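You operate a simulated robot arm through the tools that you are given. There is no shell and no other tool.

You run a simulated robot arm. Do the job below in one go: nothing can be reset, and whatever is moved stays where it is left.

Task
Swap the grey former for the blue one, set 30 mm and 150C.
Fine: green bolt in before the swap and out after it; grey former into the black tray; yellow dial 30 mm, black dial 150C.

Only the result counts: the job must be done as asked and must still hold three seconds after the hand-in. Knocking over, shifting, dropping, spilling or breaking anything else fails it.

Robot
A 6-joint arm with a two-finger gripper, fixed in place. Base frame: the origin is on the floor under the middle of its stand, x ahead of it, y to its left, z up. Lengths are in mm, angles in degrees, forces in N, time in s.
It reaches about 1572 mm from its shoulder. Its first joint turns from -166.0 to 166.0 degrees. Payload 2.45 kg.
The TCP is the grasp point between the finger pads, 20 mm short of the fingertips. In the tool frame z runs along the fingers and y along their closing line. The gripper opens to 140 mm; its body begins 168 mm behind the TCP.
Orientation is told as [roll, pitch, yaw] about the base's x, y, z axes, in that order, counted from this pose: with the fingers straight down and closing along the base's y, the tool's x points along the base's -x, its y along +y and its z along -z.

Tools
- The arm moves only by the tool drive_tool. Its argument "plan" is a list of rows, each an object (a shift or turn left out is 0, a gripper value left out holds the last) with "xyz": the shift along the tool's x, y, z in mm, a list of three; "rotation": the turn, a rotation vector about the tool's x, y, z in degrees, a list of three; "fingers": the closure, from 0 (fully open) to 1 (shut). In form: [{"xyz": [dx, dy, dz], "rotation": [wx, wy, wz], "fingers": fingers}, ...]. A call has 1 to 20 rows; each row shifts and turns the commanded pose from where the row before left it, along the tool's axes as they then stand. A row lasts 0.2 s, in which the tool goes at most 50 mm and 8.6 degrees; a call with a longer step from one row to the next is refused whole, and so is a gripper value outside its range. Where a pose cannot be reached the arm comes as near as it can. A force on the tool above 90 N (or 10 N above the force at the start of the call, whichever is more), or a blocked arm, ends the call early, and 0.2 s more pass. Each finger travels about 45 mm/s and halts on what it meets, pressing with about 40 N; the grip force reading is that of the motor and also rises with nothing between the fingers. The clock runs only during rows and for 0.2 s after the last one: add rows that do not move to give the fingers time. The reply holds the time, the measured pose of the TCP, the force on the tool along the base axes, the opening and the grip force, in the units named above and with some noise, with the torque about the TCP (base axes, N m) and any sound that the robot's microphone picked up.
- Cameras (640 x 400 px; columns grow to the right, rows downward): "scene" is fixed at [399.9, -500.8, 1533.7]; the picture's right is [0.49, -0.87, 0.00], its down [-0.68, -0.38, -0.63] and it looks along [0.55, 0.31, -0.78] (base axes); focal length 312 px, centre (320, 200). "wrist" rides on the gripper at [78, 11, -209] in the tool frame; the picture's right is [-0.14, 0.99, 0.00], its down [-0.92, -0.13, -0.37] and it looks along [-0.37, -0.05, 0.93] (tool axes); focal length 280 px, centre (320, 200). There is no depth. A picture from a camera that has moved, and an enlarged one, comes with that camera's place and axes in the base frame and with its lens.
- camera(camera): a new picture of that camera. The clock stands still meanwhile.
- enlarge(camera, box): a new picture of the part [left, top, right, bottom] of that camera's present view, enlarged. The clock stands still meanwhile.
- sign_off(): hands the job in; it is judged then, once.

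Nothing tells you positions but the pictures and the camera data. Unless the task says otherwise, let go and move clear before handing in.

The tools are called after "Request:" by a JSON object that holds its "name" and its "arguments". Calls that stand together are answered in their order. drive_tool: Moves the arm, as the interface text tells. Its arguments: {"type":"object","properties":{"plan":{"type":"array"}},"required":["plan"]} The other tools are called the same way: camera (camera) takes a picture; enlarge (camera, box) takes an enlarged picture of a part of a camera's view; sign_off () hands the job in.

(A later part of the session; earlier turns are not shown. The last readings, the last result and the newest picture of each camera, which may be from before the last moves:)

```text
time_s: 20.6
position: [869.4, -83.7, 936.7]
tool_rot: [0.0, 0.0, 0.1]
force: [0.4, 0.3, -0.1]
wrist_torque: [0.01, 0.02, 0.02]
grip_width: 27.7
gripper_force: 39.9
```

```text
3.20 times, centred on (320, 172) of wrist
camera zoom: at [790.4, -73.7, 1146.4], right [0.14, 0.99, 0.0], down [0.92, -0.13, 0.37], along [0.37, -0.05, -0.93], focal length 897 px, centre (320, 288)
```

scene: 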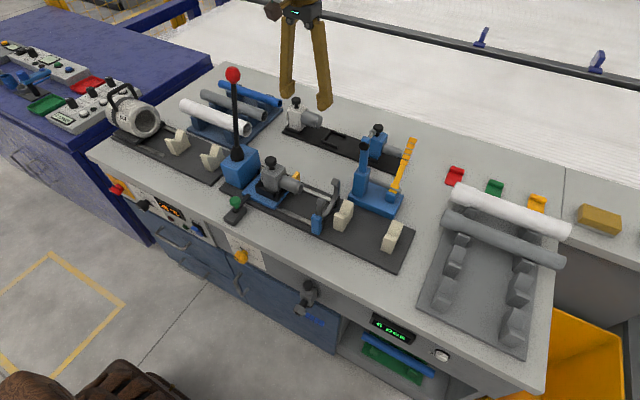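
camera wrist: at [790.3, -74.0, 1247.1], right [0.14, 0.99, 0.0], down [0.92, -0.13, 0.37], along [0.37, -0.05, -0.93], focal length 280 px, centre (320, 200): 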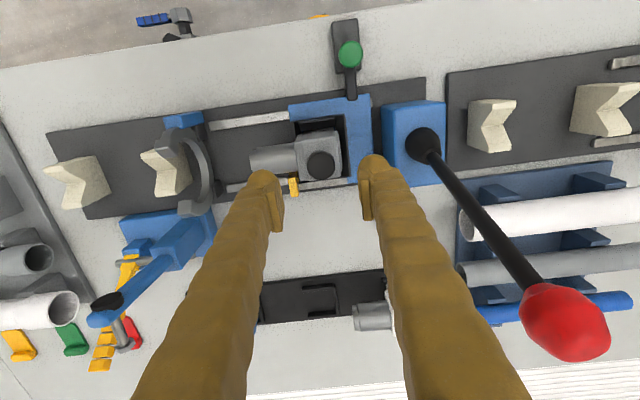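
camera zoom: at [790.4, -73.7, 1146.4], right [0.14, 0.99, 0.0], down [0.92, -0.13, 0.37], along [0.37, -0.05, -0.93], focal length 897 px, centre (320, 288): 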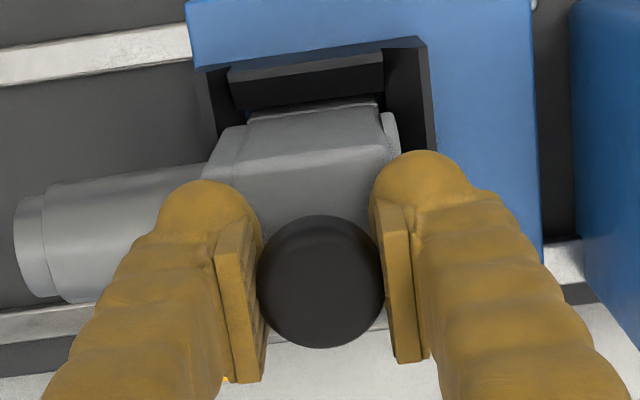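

I have the knob with no side load. Lifting gently first to check that it comes free.

Request:
{"name": "drive_tool", "arguments": {"plan": [{"xyz": [0, 0, -2]}, {"xyz": [0, 0, -2]}, {"xyz": [0, 0, -3]}, {"xyz": [0, 0, -3]}, {"xyz": [0, 0, 0]}]}}

Request:
{"name": "enlarge", "arguments": {"camera": "wrist", "box": [220, 110, 420, 235]}}

Request:
{"name": "enlarge", "arguments": {"camera": "scene", "box": [230, 120, 310, 220]}}

```text
time_s: 21.8
position: [869.4, -84.7, 945.9]
tool_rot: [0.0, 0.0, 0.1]
force: [-0.8, 0.2, -4.1]
wrist_torque: [0.02, 0.03, -0.02]
grip_width: 27.7
gripper_force: 40.2
```

```text
3.20 times, centred on (320, 172) of wrist
camera zoom: at [790.7, -74.3, 1155.6], right [0.14, 0.99, 0.0], down [0.92, -0.13, 0.37], along [0.37, -0.05, -0.93], focal length 897 px, centre (320, 288)
```

zoom: 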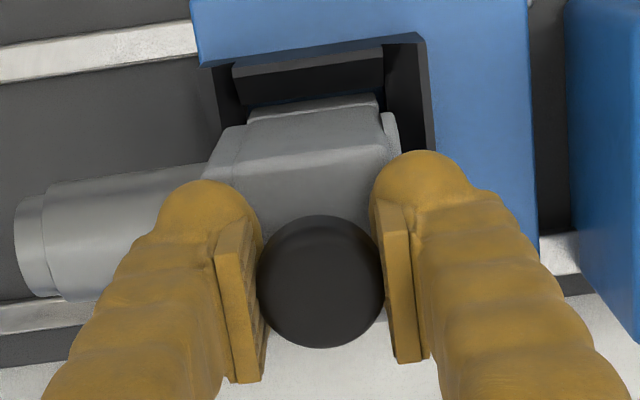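

```text
4.00 times, centred on (270, 170) of scene
camera zoom: at [399.9, -500.8, 1533.7], right [0.49, -0.87, 0.0], down [-0.68, -0.38, -0.63], along [0.55, 0.31, -0.78], focal length 1247 px, centre (520, 320)
```

zoom: 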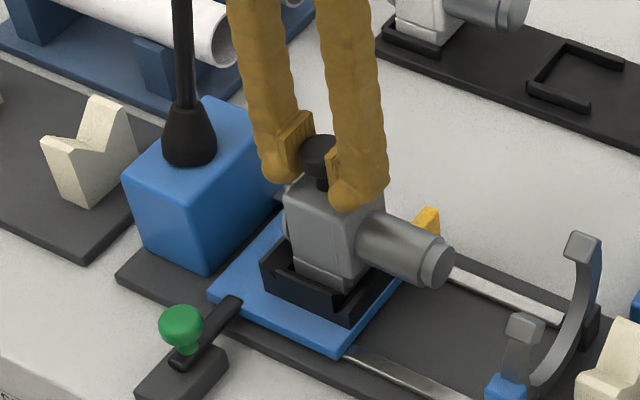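

The former lifts free (about 4 N) and stays level. Before carrying it I want exact tray positions, so I'll set it back in its seat, release, and survey the blue knob and the empty slot with a free gripper.

Request:
{"name": "drive_tool", "arguments": {"plan": [{"xyz": [0, 0, 4]}, {"xyz": [0, 0, 4]}, {"xyz": [0, 0, 2]}, {"xyz": [0, 0, 0]}, {"fingers": 0.55}, {"fingers": 0.55}, {"fingers": 0.55}, {"xyz": [0, 0, -40]}, {"xyz": [0, 0, -40]}, {"xyz": [0, 0, -22]}, {"xyz": [0, 0, 0]}]}}

Request:
{"name": "enlarge", "arguments": {"camera": "wrist", "box": [220, 110, 420, 235]}}

Request:
{"name": "enlarge", "arguments": {"camera": "scene", "box": [230, 120, 310, 220]}}

```text
time_s: 24.2
position: [869.4, -85.2, 1039.7]
tool_rot: [0.0, 0.0, 0.0]
force: [-0.3, 1.2, 0.5]
wrist_torque: [-0.03, 0.02, 0.02]
grip_width: 63.0
gripper_force: 0.1
```

```text
3.20 times, centred on (320, 172) of wrist
camera zoom: at [790.8, -75.3, 1248.7], right [0.14, 0.99, 0.0], down [0.92, -0.13, 0.37], along [0.37, -0.05, -0.93], focal length 897 px, centre (320, 288)
```

zoom: 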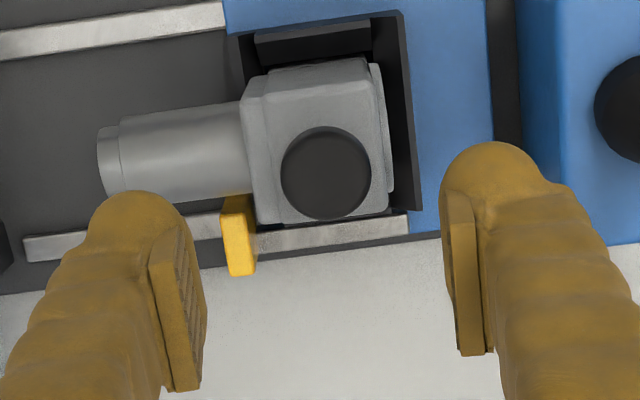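

```text
4.00 times, centred on (270, 170) of scene
camera zoom: at [399.9, -500.8, 1533.7], right [0.49, -0.87, 0.0], down [-0.68, -0.38, -0.63], along [0.55, 0.31, -0.78], focal length 1247 px, centre (520, 320)
```

zoom: 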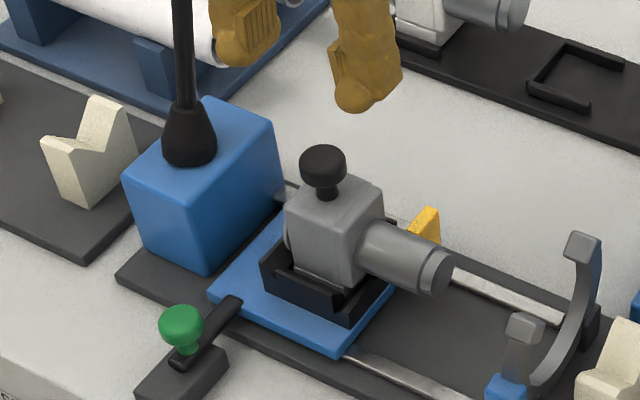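

The grey former is back in place. Now I'll go up and around the stand to hover above the blue former's knob.

Request:
{"name": "drive_tool", "arguments": {"plan": [{"xyz": [0, 0, -45]}, {"xyz": [-39, -6, -5]}, {"xyz": [-39, -6, 0]}, {"xyz": [-39, -6, 0]}, {"xyz": [-39, -6, 0]}, {"xyz": [-39, -6, 0]}, {"xyz": [-39, -6, 0]}, {"xyz": [-15, -38, 0]}, {"xyz": [-15, -38, 0]}, {"xyz": [-15, -38, 0]}, {"xyz": [-15, -38, 0]}, {"xyz": [0, 0, 0]}]}}

Request:
{"name": "camera", "arguments": {"camera": "wrist"}}

Request:
{"name": "enlarge", "arguments": {"camera": "wrist", "box": [220, 90, 420, 215]}}

Request:
{"name": "camera", "arguments": {"camera": "scene"}}

```text
time_s: 26.8
position: [1151.1, -271.8, 1080.0]
tool_rot: [0.1, 0.0, 0.0]
force: [-0.8, 0.0, 0.6]
wrist_torque: [-0.02, 0.0, 0.0]
grip_width: 63.0
gripper_force: 0.1
out of reach, approached as far as the arm can: row 11
```

```text
taken
camera wrist: at [1073.2, -262.4, 1290.5], right [0.14, 0.99, 0.0], down [0.92, -0.13, 0.37], along [0.37, -0.05, -0.93], focal length 280 px, centre (320, 200)
```

wrist: 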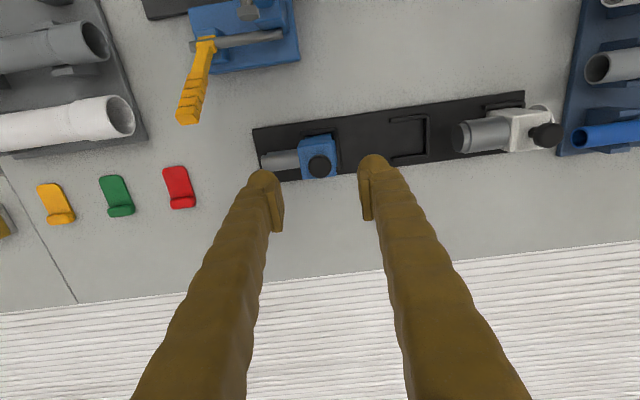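

```text
3.20 times, centred on (320, 152) of wrist
camera zoom: at [1073.2, -262.4, 1290.5], right [0.14, 0.99, 0.0], down [0.92, -0.13, 0.37], along [0.37, -0.05, -0.93], focal length 897 px, centre (320, 352)
```

zoom: 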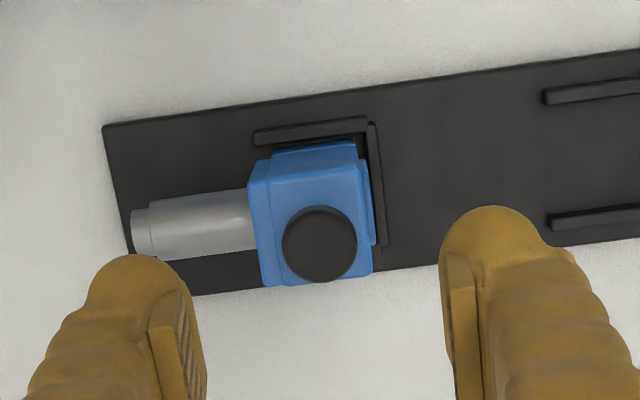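

```text
taken
```

scene: 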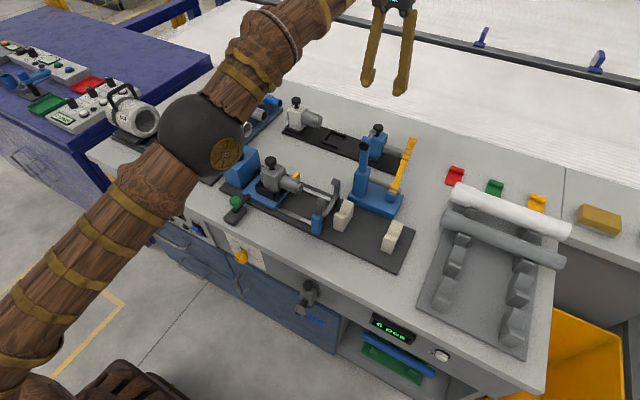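

The blue knob is at about (1168, -274) with its top near 928, so the tray sits about 23 mm lower than the carriage. Slot pitch comes out near 150 mm. This height was at the reach limit, so I'll come down where the reach is better and refine.

Request:
{"name": "drive_tool", "arguments": {"plan": [{"xyz": [0, 0, 40]}, {"xyz": [0, 0, 40]}, {"xyz": [0, 0, 0]}]}}

Request:
{"name": "camera", "arguments": {"camera": "wrist"}}

Request:
{"name": "enlarge", "arguments": {"camera": "wrist", "box": [220, 90, 420, 215]}}

Request:
{"name": "enlarge", "arguments": {"camera": "scene", "box": [316, 80, 444, 160]}}

```text
time_s: 27.6
position: [1150.8, -271.2, 1001.6]
tool_rot: [0.1, -0.1, 0.0]
force: [0.0, -0.5, 0.3]
wrist_torque: [0.03, -0.05, -0.03]
grip_width: 63.2
gripper_force: 0.0
```

```text
taken
camera wrist: at [1072.7, -262.1, 1210.2], right [0.14, 0.99, 0.0], down [0.92, -0.13, 0.37], along [0.37, -0.05, -0.93], focal length 280 px, centre (320, 200)
```

wrist: 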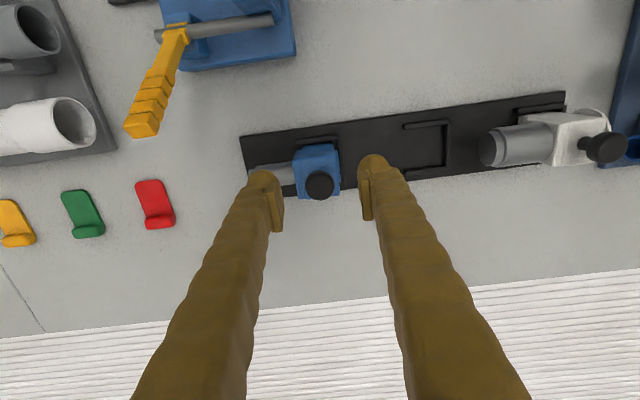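

```text
3.20 times, centred on (320, 152) of wrist
camera zoom: at [1072.7, -262.1, 1210.2], right [0.14, 0.99, 0.0], down [0.92, -0.13, 0.37], along [0.37, -0.05, -0.93], focal length 897 px, centre (320, 352)
```

zoom: 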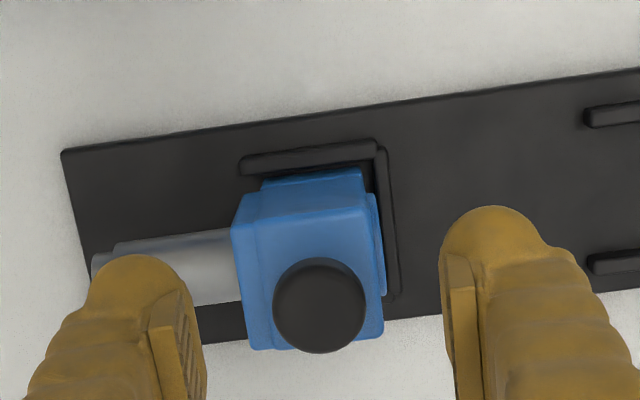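

```text
5.00 times, centred on (380, 120) of scene
camera zoom: at [399.9, -500.8, 1533.7], right [0.49, -0.87, 0.0], down [-0.68, -0.38, -0.63], along [0.55, 0.31, -0.78], focal length 1559 px, centre (20, 600)
```

zoom: 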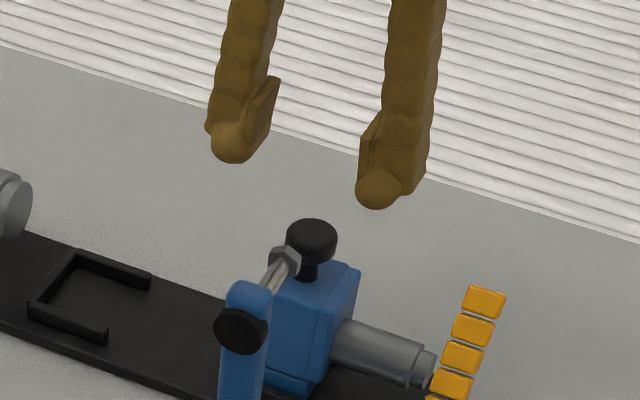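

Both views agree on the blue knob at about (1168, -274, top 928). Now I'll shift exactly one pitch (+151 mm in y) and compare how the empty U-seat lines up.

Request:
{"name": "drive_tool", "arguments": {"plan": [{"xyz": [0, 38, 0]}, {"xyz": [0, 38, 0]}, {"xyz": [0, 38, 0]}, {"xyz": [0, 37, 0]}, {"xyz": [0, 0, 0]}]}}

Request:
{"name": "enlarge", "arguments": {"camera": "wrist", "box": [220, 90, 420, 215]}}

Request:
{"name": "camera", "arguments": {"camera": "wrist"}}

```text
time_s: 28.8
position: [1154.8, -118.2, 1004.5]
tool_rot: [0.0, 0.0, 0.0]
force: [0.0, 0.7, -0.9]
wrist_torque: [-0.03, 0.01, 0.0]
grip_width: 63.0
gripper_force: 0.0
```

```text
3.20 times, centred on (320, 152) of wrist
camera zoom: at [1076.2, -108.1, 1213.2], right [0.14, 0.99, 0.0], down [0.92, -0.13, 0.37], along [0.37, -0.05, -0.93], focal length 897 px, centre (320, 352)
```

zoom: 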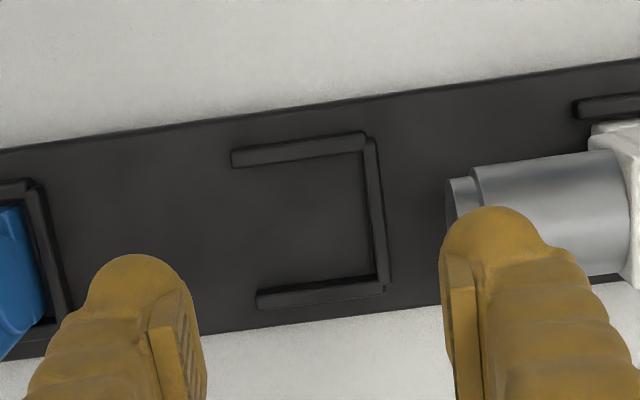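

```text
taken
camera wrist: at [1076.2, -108.1, 1213.2], right [0.14, 0.99, 0.0], down [0.92, -0.13, 0.37], along [0.37, -0.05, -0.93], focal length 280 px, centre (320, 200)
```

wrist: 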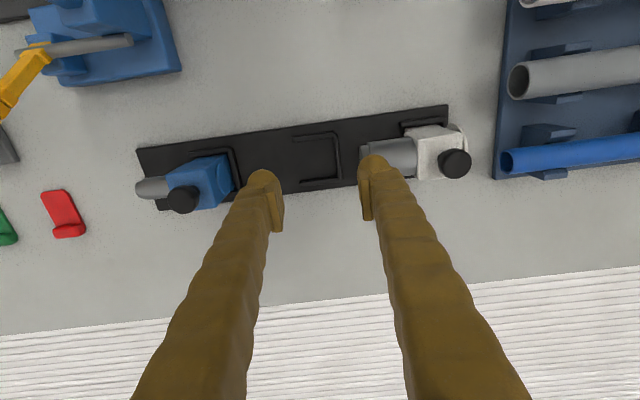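

The pitch comes out at about 150.5 mm with the same x, so the grey former's knob should end near (1168, -124). I'll return to the grey former and pick it up.

Request:
{"name": "drive_tool", "arguments": {"plan": [{"xyz": [20, 2, -35]}, {"xyz": [38, 4.5, 0]}, {"xyz": [38, 4.5, 0]}, {"xyz": [38, 4.5, 0]}, {"xyz": [38, 4.5, 0]}, {"xyz": [38, 4.5, 0]}, {"xyz": [38, 4.5, 0]}, {"xyz": [37, 4.5, 0]}, {"xyz": [0, 0, 0]}]}}

Request:
{"name": "enlarge", "arguments": {"camera": "wrist", "box": [220, 110, 420, 235]}}

```text
time_s: 30.8
position: [867.6, -83.9, 1037.0]
tool_rot: [0.1, 0.0, 0.0]
force: [0.6, -0.2, 0.8]
wrist_torque: [0.04, -0.01, 0.0]
grip_width: 63.0
gripper_force: 0.0
```

```text
3.20 times, centred on (320, 172) of wrist
camera zoom: at [789.3, -73.2, 1245.9], right [0.14, 0.99, 0.0], down [0.92, -0.13, 0.37], along [0.37, -0.05, -0.93], focal length 897 px, centre (320, 288)
```

zoom: 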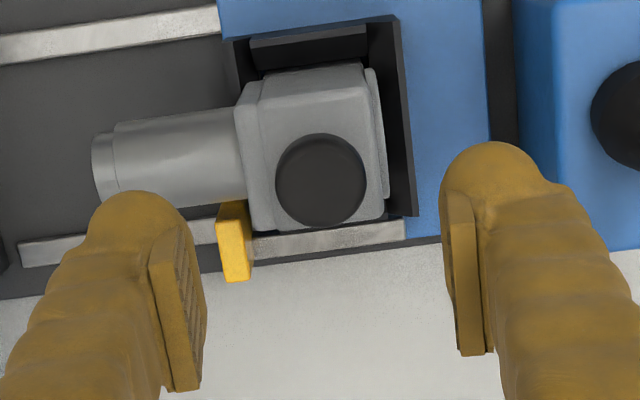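

Slightly off by about 1 mm in x. I'll correct it, descend, grip and lift the grey former.

Request:
{"name": "drive_tool", "arguments": {"plan": [{"xyz": [-1.3, -0.3, 40]}, {"xyz": [0, 0, 40]}, {"xyz": [0, 0, 20]}, {"xyz": [0, 0, 0]}, {"fingers": 0.78}, {"fingers": 0.78}, {"fingers": 1.0}, {"fingers": 1.0}, {"fingers": 1.0}]}}

Request:
{"name": "enlarge", "arguments": {"camera": "wrist", "box": [220, 110, 420, 235]}}

```text
time_s: 32.8
position: [868.7, -86.1, 938.9]
tool_rot: [0.0, -0.1, 0.0]
force: [-0.2, 0.0, -1.4]
wrist_torque: [0.02, -0.02, -0.01]
grip_width: 27.6
gripper_force: 39.9
```

```text
3.20 times, centred on (320, 172) of wrist
camera zoom: at [789.6, -75.9, 1147.5], right [0.14, 0.99, 0.0], down [0.92, -0.13, 0.37], along [0.37, -0.05, -0.93], focal length 897 px, centre (320, 288)
```

zoom: 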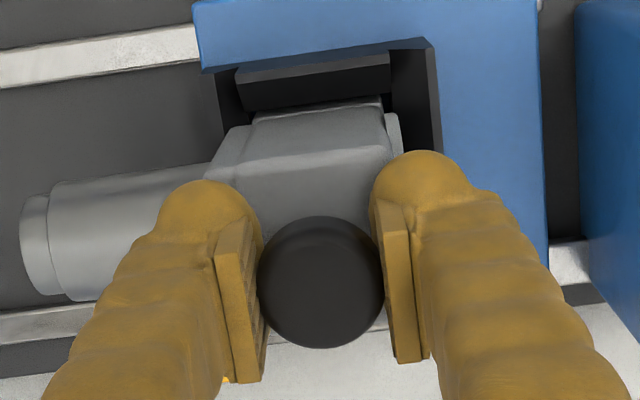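

Gripped cleanly with no side load. I'll lift it 110 mm, then carry it over to the empty tray slot.

Request:
{"name": "drive_tool", "arguments": {"plan": [{"xyz": [0, 0, -5]}, {"xyz": [0, 0, -10]}, {"xyz": [0, 0, -30]}, {"xyz": [0, 0, -35]}, {"xyz": [0, 0, -30]}, {"xyz": [0, 0, 0]}]}}

Request:
{"name": "enlarge", "arguments": {"camera": "scene", "box": [220, 80, 380, 200]}}

Request:
{"name": "camera", "arguments": {"camera": "wrist"}}

```text
time_s: 34.2
position: [868.9, -86.9, 1049.4]
tool_rot: [0.0, 0.1, 0.0]
force: [0.0, 0.3, -4.3]
wrist_torque: [0.02, 0.03, 0.04]
grip_width: 27.7
gripper_force: 40.1
```

```text
3.33 times, centred on (300, 140) of scene
camera zoom: at [399.9, -500.8, 1533.7], right [0.49, -0.87, 0.0], down [-0.68, -0.38, -0.63], along [0.55, 0.31, -0.78], focal length 1040 px, centre (387, 400)
```

zoom: 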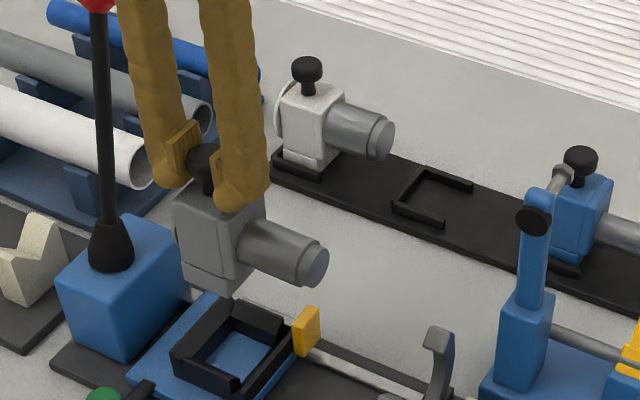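

```text
taken
camera wrist: at [791.2, -76.8, 1257.6], right [0.14, 0.99, 0.0], down [0.92, -0.13, 0.37], along [0.37, -0.05, -0.93], focal length 280 px, centre (320, 200)
```

wrist: 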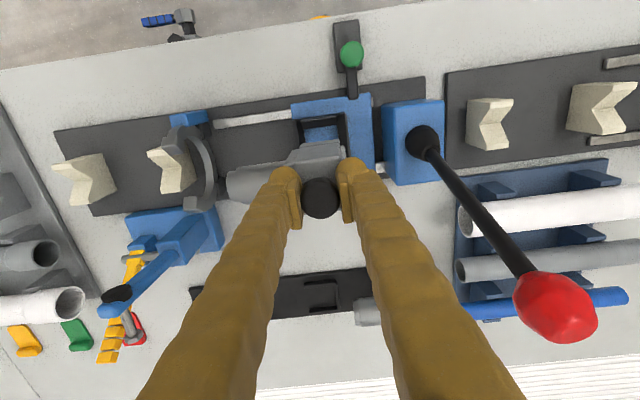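

The former hangs level and the carriage seat shows as a chamfered frame. Carrying it over to the empty slot now.

Request:
{"name": "drive_tool", "arguments": {"plan": [{"xyz": [-15, -3.7, 0]}, {"xyz": [-30, -3.7, 0]}, {"xyz": [-40, -3.7, 0]}, {"xyz": [-40, -3.7, 0]}, {"xyz": [-40, -3.7, 0]}, {"xyz": [-40, -3.7, 0]}, {"xyz": [-40, -3.7, 0]}, {"xyz": [-30, -3.7, 0]}, {"xyz": [-15, -3.7, 0]}, {"xyz": [-9, -3.7, 0]}, {"xyz": [0, 0, 0]}]}}

Request:
{"name": "camera", "arguments": {"camera": "wrist"}}

Request:
{"name": "enlarge", "arguments": {"camera": "wrist", "box": [220, 100, 420, 225]}}

Request:
{"name": "enlarge", "arguments": {"camera": "scene", "box": [270, 60, 430, 160]}}

```text
time_s: 36.6
position: [1167.9, -124.3, 1050.3]
tool_rot: [-0.1, 0.0, -0.1]
force: [-0.3, 0.2, -4.0]
wrist_torque: [0.01, 0.01, -0.03]
grip_width: 27.7
gripper_force: 39.5
```

```text
taken
camera wrist: at [1090.0, -113.8, 1258.4], right [0.14, 0.99, 0.0], down [0.92, -0.13, 0.37], along [0.37, -0.05, -0.93], focal length 280 px, centre (320, 200)
```

wrist: 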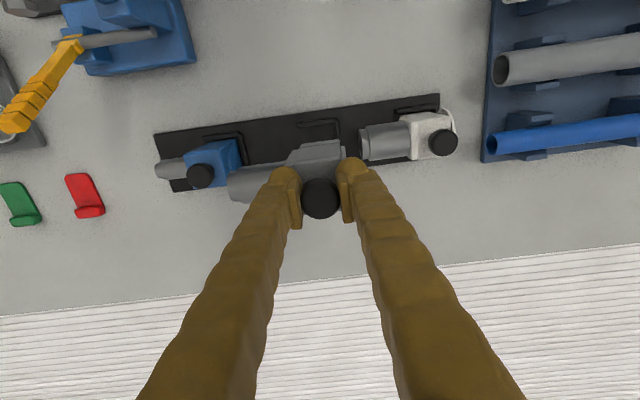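

```text
3.20 times, centred on (320, 162) of wrist
camera zoom: at [1090.0, -113.8, 1258.4], right [0.14, 0.99, 0.0], down [0.92, -0.13, 0.37], along [0.37, -0.05, -0.93], focal length 897 px, centre (320, 320)
```

zoom: 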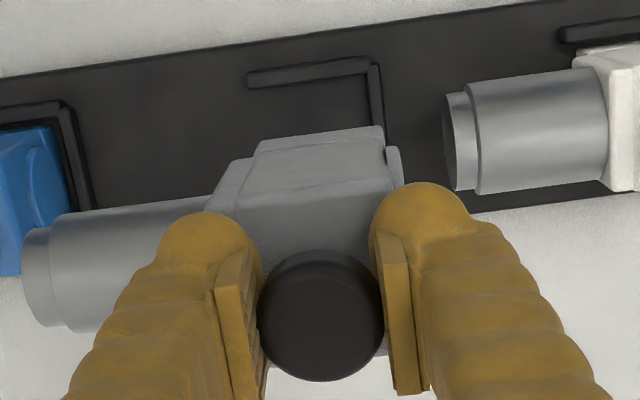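

```text
4.00 times, centred on (350, 110) of scene
camera zoom: at [399.9, -500.8, 1533.7], right [0.49, -0.87, 0.0], down [-0.68, -0.38, -0.63], along [0.55, 0.31, -0.78], focal length 1247 px, centre (200, 560)
```

zoom: 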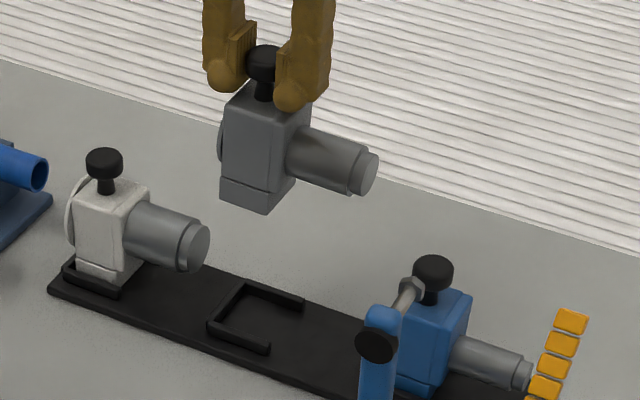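

The former's knob is over the target within about 1 mm. I'll lower most of the way and check alignment with the U.

Request:
{"name": "drive_tool", "arguments": {"plan": [{"xyz": [-0.8, 0, 35]}, {"xyz": [0, 0, 40]}, {"xyz": [0, 0, 30]}, {"xyz": [0, 0, 0]}]}}

Request:
{"name": "enlarge", "arguments": {"camera": "wrist", "box": [220, 100, 420, 225]}}

Request:
{"name": "enlarge", "arguments": {"camera": "scene", "box": [270, 80, 430, 180]}}

```text
time_s: 37.6
position: [1169.9, -124.6, 943.7]
tool_rot: [0.0, 0.0, 0.0]
force: [-0.1, -0.7, -4.8]
wrist_torque: [0.01, 0.03, 0.02]
grip_width: 27.9
gripper_force: 40.2
```

```text
3.20 times, centred on (320, 162) of wrist
camera zoom: at [1092.0, -114.7, 1152.2], right [0.14, 0.99, 0.0], down [0.92, -0.13, 0.37], along [0.37, -0.05, -0.93], focal length 897 px, centre (320, 320)
```

zoom: 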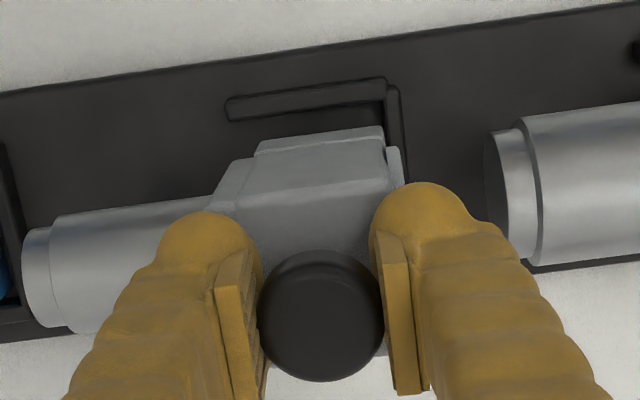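

```text
4.00 times, centred on (350, 130) of scene
camera zoom: at [399.9, -500.8, 1533.7], right [0.49, -0.87, 0.0], down [-0.68, -0.38, -0.63], along [0.55, 0.31, -0.78], focal length 1247 px, centre (200, 480)
```

zoom: 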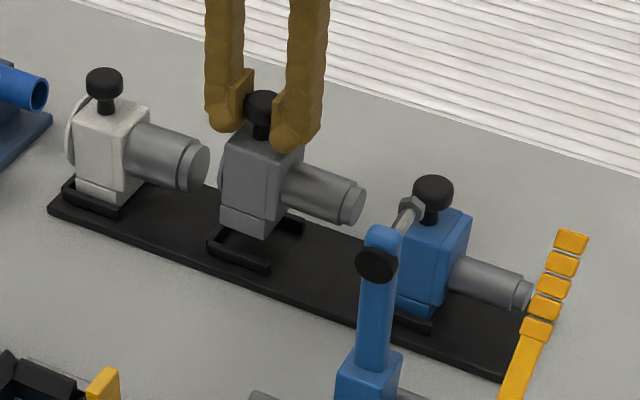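

It is aligned in y and about 1.5 mm too far in +x. I'll correct that and lower slowly toward contact.

Request:
{"name": "drive_tool", "arguments": {"plan": [{"xyz": [1.5, 0, 8]}, {"xyz": [0, 0, 7]}, {"xyz": [0, 0, 0]}]}}

Request:
{"name": "enlarge", "arguments": {"camera": "wrist", "box": [220, 100, 420, 225]}}

Request:
{"name": "enlarge", "arguments": {"camera": "scene", "box": [300, 90, 380, 140]}}

```text
time_s: 38.4
position: [1166.2, -123.1, 929.8]
tool_rot: [0.0, 0.1, 0.0]
force: [1.0, -0.1, -5.6]
wrist_torque: [0.03, 0.01, -0.02]
grip_width: 27.6
gripper_force: 39.7
```

```text
3.20 times, centred on (320, 162) of wrist
camera zoom: at [1089.0, -113.7, 1137.8], right [0.14, 0.99, 0.0], down [0.92, -0.13, 0.37], along [0.37, -0.05, -0.93], focal length 897 px, centre (320, 320)
```

zoom: 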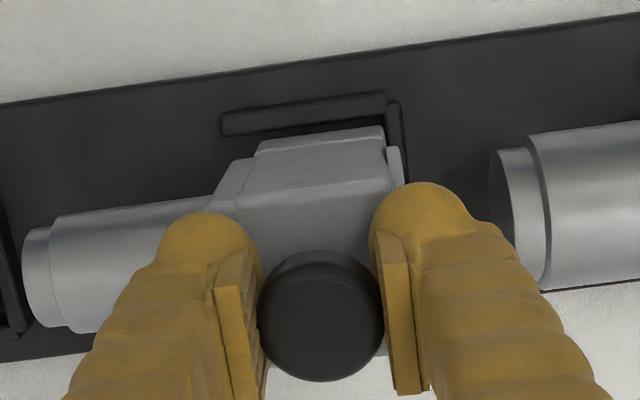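

```text
8.00 times, centred on (340, 115) of scene
camera zoom: at [399.9, -500.8, 1533.7], right [0.49, -0.87, 0.0], down [-0.68, -0.38, -0.63], along [0.55, 0.31, -0.78], focal length 2495 px, centre (160, 880)
```

zoom: 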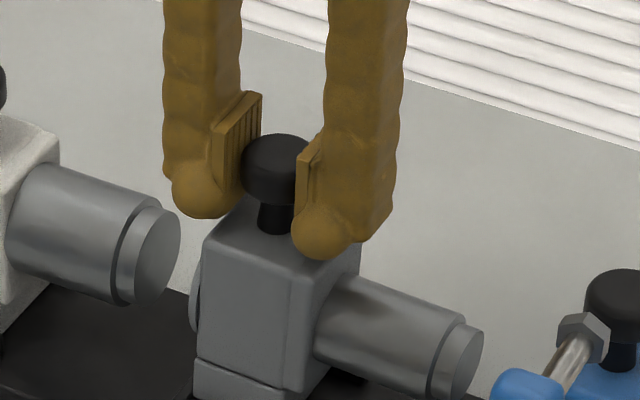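

Aligned within about 1 mm. I'll continue lowering in small steps while watching for contact.

Request:
{"name": "drive_tool", "arguments": {"plan": [{"xyz": [-0.5, -0.4, 4]}, {"xyz": [0, 0, 4]}, {"xyz": [0, 0, 0]}]}}

Request:
{"name": "enlarge", "arguments": {"camera": "wrist", "box": [220, 100, 420, 225]}}

Request:
{"name": "enlarge", "arguments": {"camera": "scene", "box": [300, 110, 380, 160]}}

```text
time_s: 39.2
position: [1168.0, -122.9, 921.4]
tool_rot: [0.0, 0.0, 0.1]
force: [-0.4, -0.7, -4.3]
wrist_torque: [-0.14, -0.03, -0.03]
grip_width: 27.7
gripper_force: 39.6
```

```text
3.20 times, centred on (320, 162) of wrist
camera zoom: at [1089.1, -113.5, 1130.1], right [0.14, 0.99, 0.0], down [0.92, -0.13, 0.37], along [0.37, -0.05, -0.93], focal length 897 px, centre (320, 320)
```

zoom: 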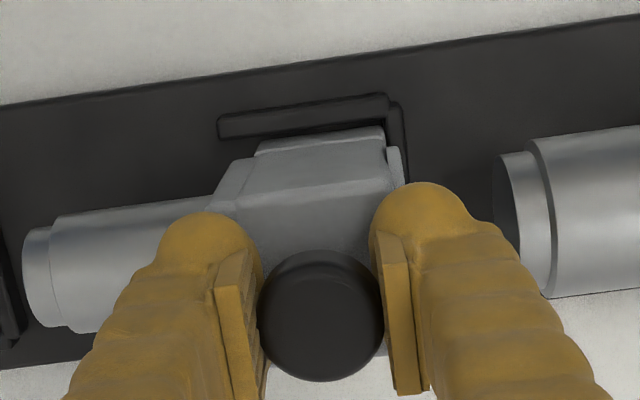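

```text
8.00 times, centred on (340, 135) of scene
camera zoom: at [399.9, -500.8, 1533.7], right [0.49, -0.87, 0.0], down [-0.68, -0.38, -0.63], along [0.55, 0.31, -0.78], focal length 2495 px, centre (160, 720)
```

zoom: 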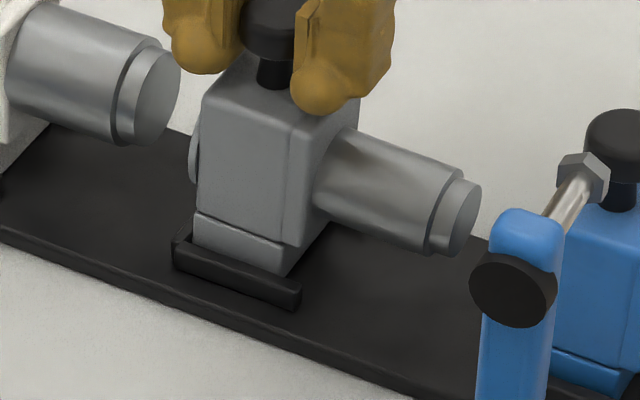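

The foot is entering between the walls nicely. Continuing down in 1.5 mm steps.

Request:
{"name": "drive_tool", "arguments": {"plan": [{"xyz": [0, 0, 1.5]}, {"xyz": [0, 0, 1.5]}, {"xyz": [0, 0, 1.5]}, {"xyz": [0, 0, 0]}]}}

Request:
{"name": "enlarge", "arguments": {"camera": "scene", "box": [300, 110, 380, 160]}}

```text
time_s: 40.2
position: [1167.4, -122.3, 919.5]
tool_rot: [0.0, -0.2, 0.0]
force: [-8.0, 5.0, 27.3]
wrist_torque: [-0.03, 0.57, -0.06]
grip_width: 27.8
gripper_force: 39.8
```

```text
8.00 times, centred on (340, 135) of scene
camera zoom: at [399.9, -500.8, 1533.7], right [0.49, -0.87, 0.0], down [-0.68, -0.38, -0.63], along [0.55, 0.31, -0.78], focal length 2495 px, centre (160, 720)
```

zoom: 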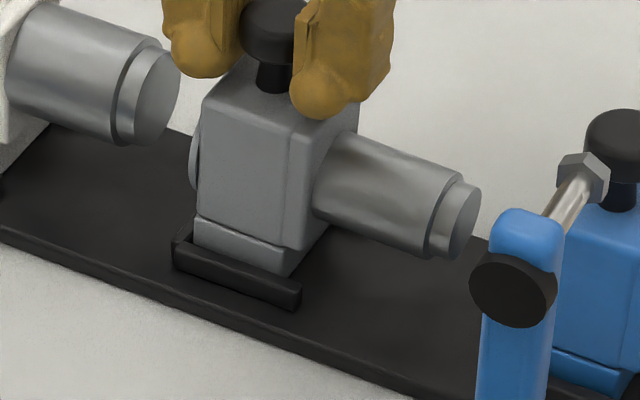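

There is contact at z≈919, possibly on a wall edge. I'll compare how the white former sits in its seat.

Request:
{"name": "enlarge", "arguments": {"camera": "scene", "box": [270, 90, 350, 140]}}

Request:
{"name": "enlarge", "arguments": {"camera": "scene", "box": [310, 110, 350, 150]}}

Request:
{"name": "enlarge", "arguments": {"camera": "wrist", "box": [260, 110, 360, 172]}}

```text
8.00 times, centred on (310, 115) of scene
camera zoom: at [399.9, -500.8, 1533.7], right [0.49, -0.87, 0.0], down [-0.68, -0.38, -0.63], along [0.55, 0.31, -0.78], focal length 2495 px, centre (400, 880)
```

zoom: 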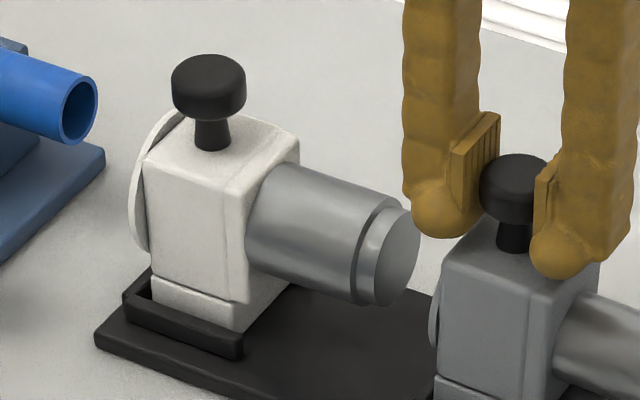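

```text
10.00 times, centred on (330, 130) of scene
camera zoom: at [399.9, -500.8, 1533.7], right [0.49, -0.87, 0.0], down [-0.68, -0.38, -0.63], along [0.55, 0.31, -0.78], focal length 3118 px, centre (220, 900)
```

zoom: 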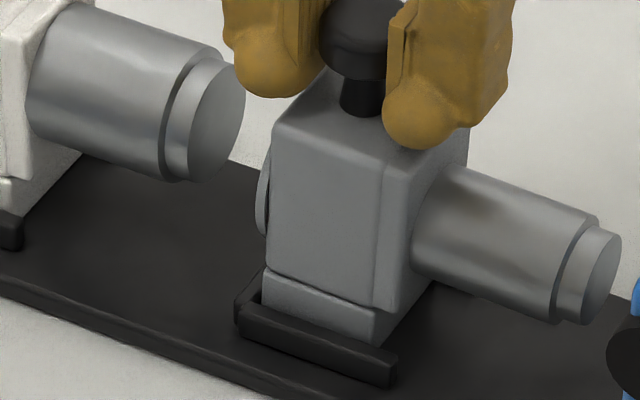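

```text
6.40 times, centred on (310, 141) of wrist
camera zoom: at [1089.3, -113.1, 1127.4], right [0.14, 0.99, 0.0], down [0.92, -0.13, 0.37], along [0.37, -0.05, -0.93], focal length 1794 px, centre (384, 578)
```

zoom: 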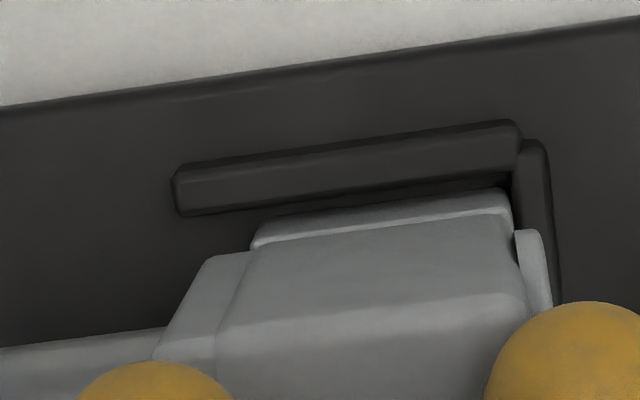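

Request:
{"name": "enlarge", "arguments": {"camera": "scene", "box": [280, 115, 312, 135]}}

Request:
{"name": "enlarge", "arguments": {"camera": "scene", "box": [318, 130, 350, 150]}}

```text
16.00 times, centred on (296, 125) of scene
camera zoom: at [399.9, -500.8, 1533.7], right [0.49, -0.87, 0.0], down [-0.68, -0.38, -0.63], along [0.55, 0.31, -0.78], focal length 4990 px, centre (704, 1400)
```

zoom: 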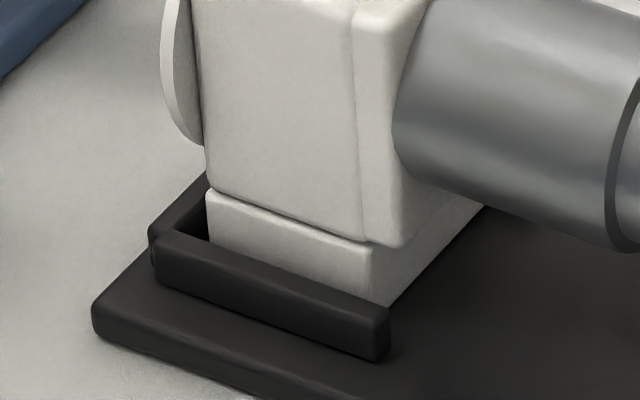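

```text
16.00 times, centred on (334, 140) of scene
camera zoom: at [399.9, -500.8, 1533.7], right [0.49, -0.87, 0.0], down [-0.68, -0.38, -0.63], along [0.55, 0.31, -0.78], focal length 4990 px, centre (96, 1160)
```

zoom: 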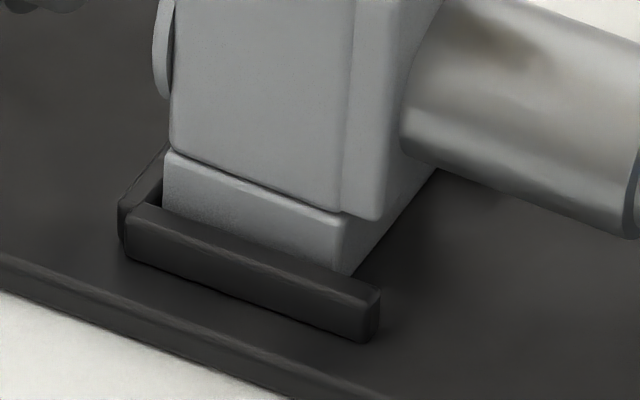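

The grey former sits about 3–4 mm higher than white and blue, and it is closer to the back wall of its U. I'll raise it slightly, shift a little toward the open end and the U's centre, and lower again.

Request:
{"name": "drive_tool", "arguments": {"plan": [{"xyz": [0, 0, -4]}, {"xyz": [-1.5, -3, 0]}, {"xyz": [0, 0, 0]}, {"xyz": [0, 0, 1.5]}, {"xyz": [0, 0, 1.5]}, {"xyz": [0, 0, 1]}, {"xyz": [0, 0, 0]}]}}

Request:
{"name": "enlarge", "arguments": {"camera": "scene", "box": [318, 130, 350, 150]}}

Request:
{"name": "enlarge", "arguments": {"camera": "wrist", "box": [260, 110, 360, 172]}}

```text
time_s: 41.8
position: [1171.0, -125.5, 918.2]
tool_rot: [0.0, -0.1, 0.0]
force: [-8.2, 5.2, 27.7]
wrist_torque: [-0.13, 0.1, -0.04]
grip_width: 27.6
gripper_force: 40.2
```

```text
16.00 times, centred on (334, 140) of scene
camera zoom: at [399.9, -500.8, 1533.7], right [0.49, -0.87, 0.0], down [-0.68, -0.38, -0.63], along [0.55, 0.31, -0.78], focal length 4990 px, centre (96, 1160)
```

zoom: 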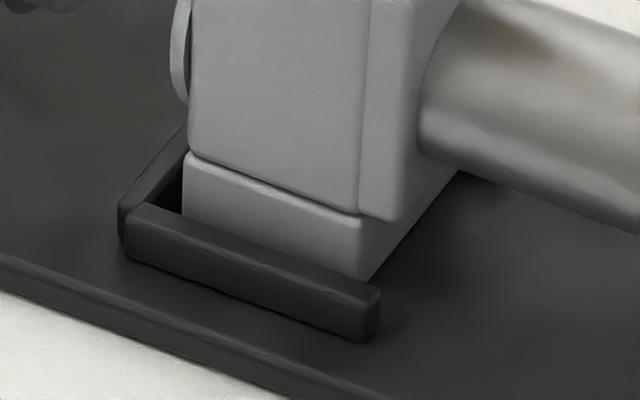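

```text
6.40 times, centred on (310, 141) of wrist
camera zoom: at [1091.3, -115.5, 1126.7], right [0.14, 0.99, 0.0], down [0.92, -0.13, 0.37], along [0.37, -0.05, -0.93], focal length 1794 px, centre (384, 578)
```

zoom: 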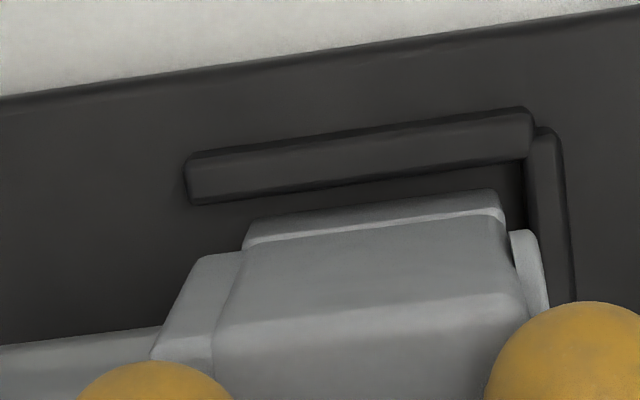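

Now it matches how the blue and white formers sit (same height against the wall, same offset from the U), with even contact. I'll relieve the push, release and rise straight up.

Request:
{"name": "drive_tool", "arguments": {"plan": [{"xyz": [0, 0, -1]}, {"xyz": [0, 0, 0]}, {"fingers": 0.9}, {"fingers": 0.75}, {"fingers": 0.65}, {"fingers": 0.65}]}}

Request:
{"name": "enlarge", "arguments": {"camera": "scene", "box": [300, 90, 380, 150]}}

Request:
{"name": "enlarge", "arguments": {"camera": "wrist", "box": [220, 100, 420, 225]}}

```text
time_s: 43.2
position: [1169.8, -126.2, 917.4]
tool_rot: [0.0, 0.0, 0.0]
force: [-0.3, -0.2, -0.2]
wrist_torque: [0.02, 0.03, 0.02]
grip_width: 49.1
gripper_force: 0.0
```

```text
6.67 times, centred on (340, 120) of scene
camera zoom: at [399.9, -500.8, 1533.7], right [0.49, -0.87, 0.0], down [-0.68, -0.38, -0.63], along [0.55, 0.31, -0.78], focal length 2079 px, centre (187, 733)
```

zoom: 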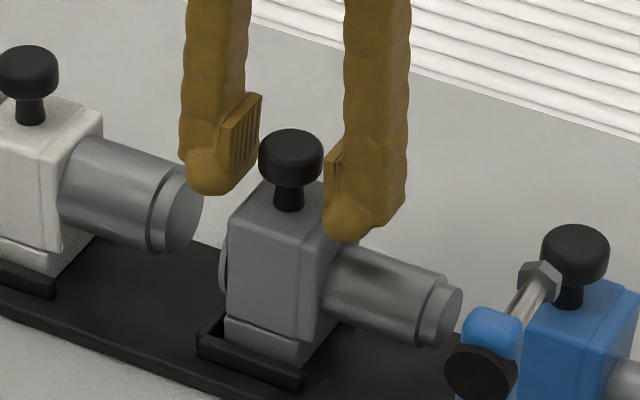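

```text
3.20 times, centred on (320, 162) of wrist
camera zoom: at [1091.5, -116.4, 1125.2], right [0.14, 0.99, 0.0], down [0.92, -0.13, 0.37], along [0.37, -0.05, -0.93], focal length 897 px, centre (320, 320)
```

zoom: 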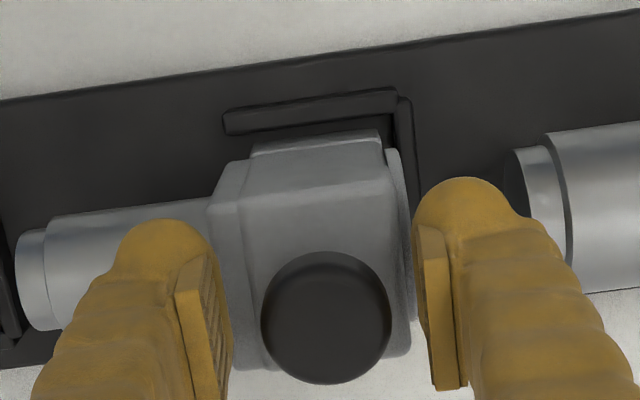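

Grey former is in the tray. I'll lift clear and move over to the blue former's knob.

Request:
{"name": "drive_tool", "arguments": {"plan": [{"xyz": [0, 0, -20]}, {"xyz": [0, 0, -35]}, {"xyz": [0, 0, -30]}, {"xyz": [0, -30, 0], "fingers": 0.55}, {"xyz": [0, -40, 0]}, {"xyz": [0, -40, 0]}, {"xyz": [0, -38, 0]}, {"xyz": [0, 0, 0]}]}}

Request:
{"name": "camera", "arguments": {"camera": "wrist"}}

Request:
{"name": "enlarge", "arguments": {"camera": "wrist", "box": [220, 110, 420, 235]}}

Request:
{"name": "enlarge", "arguments": {"camera": "scene", "box": [270, 70, 430, 170]}}

```text
time_s: 45.0
position: [1172.0, -273.4, 1002.2]
tool_rot: [0.0, -0.1, 0.0]
force: [-0.2, 0.2, 0.2]
wrist_torque: [0.0, 0.04, 0.0]
grip_width: 62.9
gripper_force: 0.1
```

```text
taken
camera wrist: at [1093.2, -263.4, 1211.7], right [0.14, 0.99, 0.0], down [0.92, -0.13, 0.37], along [0.37, -0.05, -0.93], focal length 280 px, centre (320, 200)
```

wrist: 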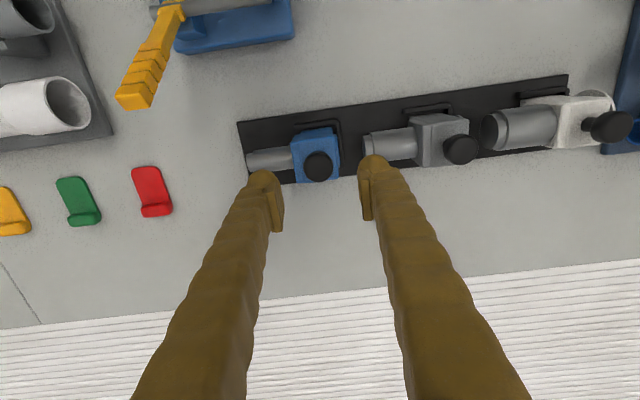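

```text
3.20 times, centred on (320, 172) of wrist
camera zoom: at [1093.2, -263.4, 1211.7], right [0.14, 0.99, 0.0], down [0.92, -0.13, 0.37], along [0.37, -0.05, -0.93], focal length 897 px, centre (320, 288)
```

zoom: 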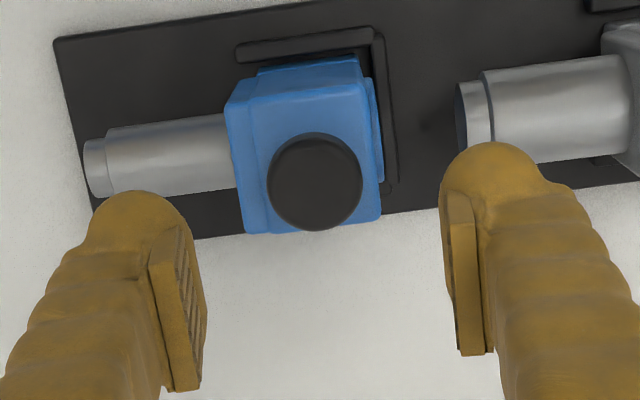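

```text
4.00 times, centred on (350, 120) of scene
camera zoom: at [399.9, -500.8, 1533.7], right [0.49, -0.87, 0.0], down [-0.68, -0.38, -0.63], along [0.55, 0.31, -0.78], focal length 1247 px, centre (200, 520)
```

zoom: 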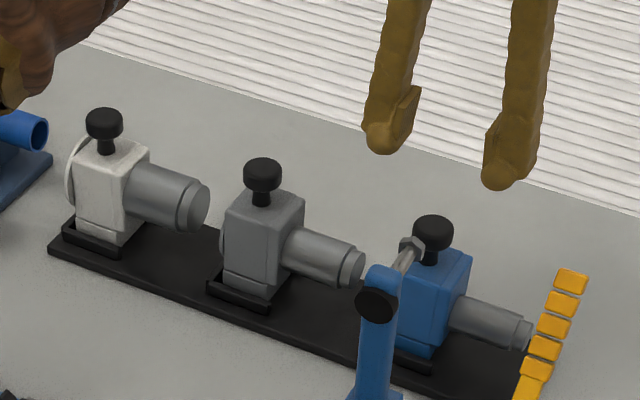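

The blue knob is about 4 mm toward -x and 2 mm toward -y of the tool axis. I'll correct that and descend in two stages.

Request:
{"name": "drive_tool", "arguments": {"plan": [{"xyz": [3.8, -2, 0]}, {"xyz": [0, 0, 35]}, {"xyz": [0, 0, 25]}, {"xyz": [0, 0, 0]}]}}

Request:
{"name": "enlarge", "arguments": {"camera": "wrist", "box": [220, 110, 420, 235]}}

Request:
{"name": "enlarge", "arguments": {"camera": "scene", "box": [330, 90, 430, 155]}}

```text
time_s: 46.0
position: [1166.7, -276.4, 941.3]
tool_rot: [0.1, -0.1, 0.1]
force: [0.0, 0.1, -0.8]
wrist_torque: [0.0, 0.01, -0.01]
grip_width: 62.9
gripper_force: 0.1
```

```text
3.20 times, centred on (320, 172) of wrist
camera zoom: at [1087.9, -266.1, 1150.9], right [0.14, 0.99, 0.0], down [0.92, -0.13, 0.37], along [0.37, -0.05, -0.93], focal length 897 px, centre (320, 288)
```

zoom: 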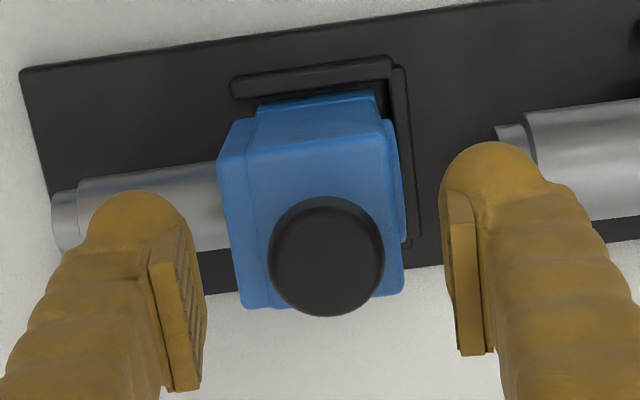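

```text
6.15 times, centred on (380, 122) of scene
camera zoom: at [399.9, -500.8, 1533.7], right [0.49, -0.87, 0.0], down [-0.68, -0.38, -0.63], along [0.55, 0.31, -0.78], focal length 1919 px, centre (-49, 677)
```

zoom: 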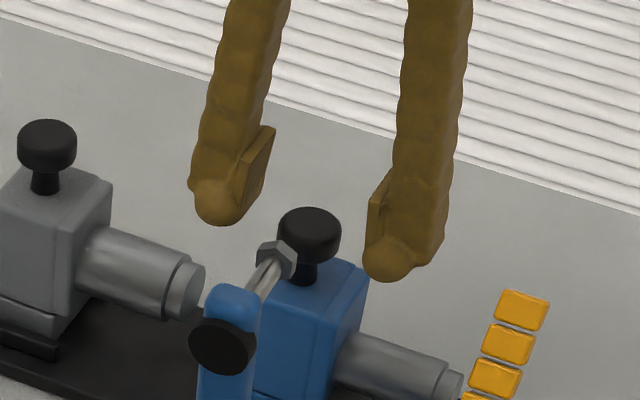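

Small correction (+1.5 mm x, +0.8 mm y), then I'll descend the final 24 mm and grip.

Request:
{"name": "drive_tool", "arguments": {"plan": [{"xyz": [-1.5, 0.8, 12]}, {"xyz": [0, 0, 12]}, {"xyz": [0, 0, 0]}]}}

Request:
{"name": "enlarge", "arguments": {"camera": "wrist", "box": [220, 110, 420, 235]}}

Request:
{"name": "enlarge", "arguments": {"camera": "scene", "box": [330, 90, 430, 155]}}

```text
time_s: 46.8
position: [1167.2, -274.9, 919.2]
tool_rot: [-0.1, -0.1, 0.0]
force: [1.0, 0.0, 0.1]
wrist_torque: [0.0, -0.02, 0.0]
grip_width: 62.9
gripper_force: 0.0
```

```text
3.20 times, centred on (320, 172) of wrist
camera zoom: at [1088.9, -265.0, 1127.8], right [0.14, 0.99, 0.0], down [0.92, -0.13, 0.37], along [0.37, -0.05, -0.93], focal length 897 px, centre (320, 288)
```

zoom: 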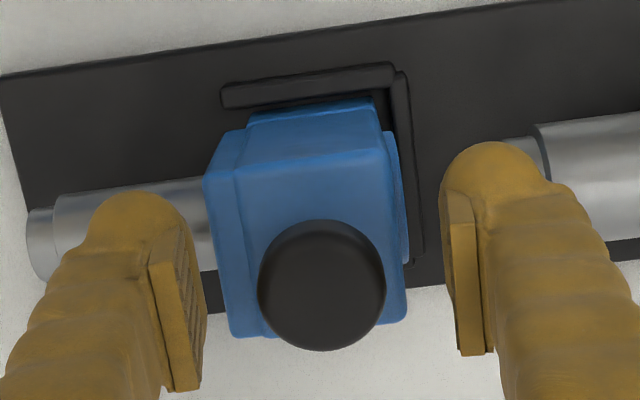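

```text
6.15 times, centred on (380, 122) of scene
camera zoom: at [399.9, -500.8, 1533.7], right [0.49, -0.87, 0.0], down [-0.68, -0.38, -0.63], along [0.55, 0.31, -0.78], focal length 1919 px, centre (-49, 677)
```

zoom: 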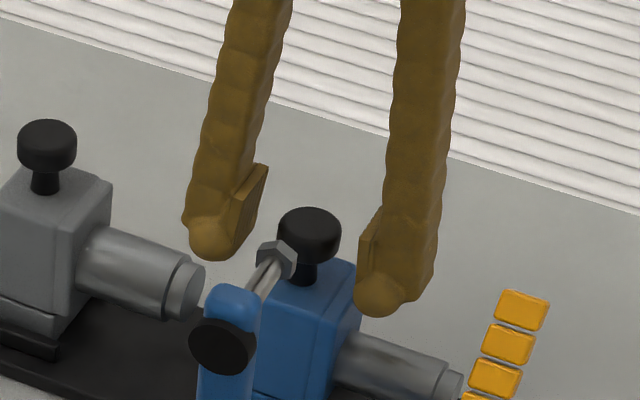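

Aligned as it was for the grey former. Closing on the blue knob.

Request:
{"name": "drive_tool", "arguments": {"plan": [{"xyz": [0, 0, 1], "fingers": 0.78}, {"fingers": 0.78}, {"fingers": 1.0}, {"fingers": 1.0}, {"fingers": 1.0}]}}

Request:
{"name": "enlarge", "arguments": {"camera": "wrist", "box": [220, 110, 420, 235]}}

```text
time_s: 48.0
position: [1166.8, -275.9, 919.5]
tool_rot: [0.0, -0.1, 0.1]
force: [-0.8, -1.4, -0.3]
wrist_torque: [-0.02, 0.0, 0.01]
grip_width: 27.7
gripper_force: 40.0
```

```text
3.20 times, centred on (320, 172) of wrist
camera zoom: at [1088.9, -265.0, 1127.2], right [0.14, 0.99, 0.0], down [0.92, -0.13, 0.37], along [0.37, -0.05, -0.93], focal length 897 px, centre (320, 288)
```

zoom: 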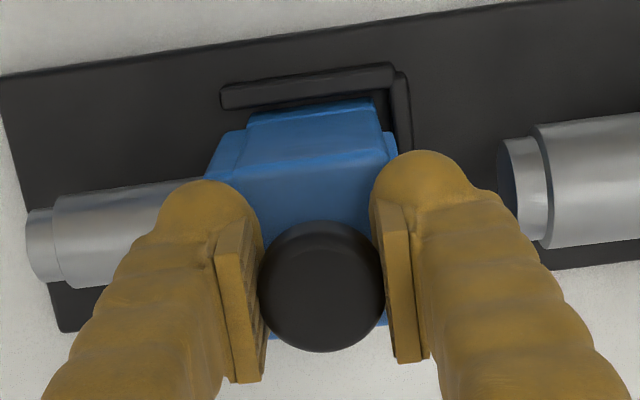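

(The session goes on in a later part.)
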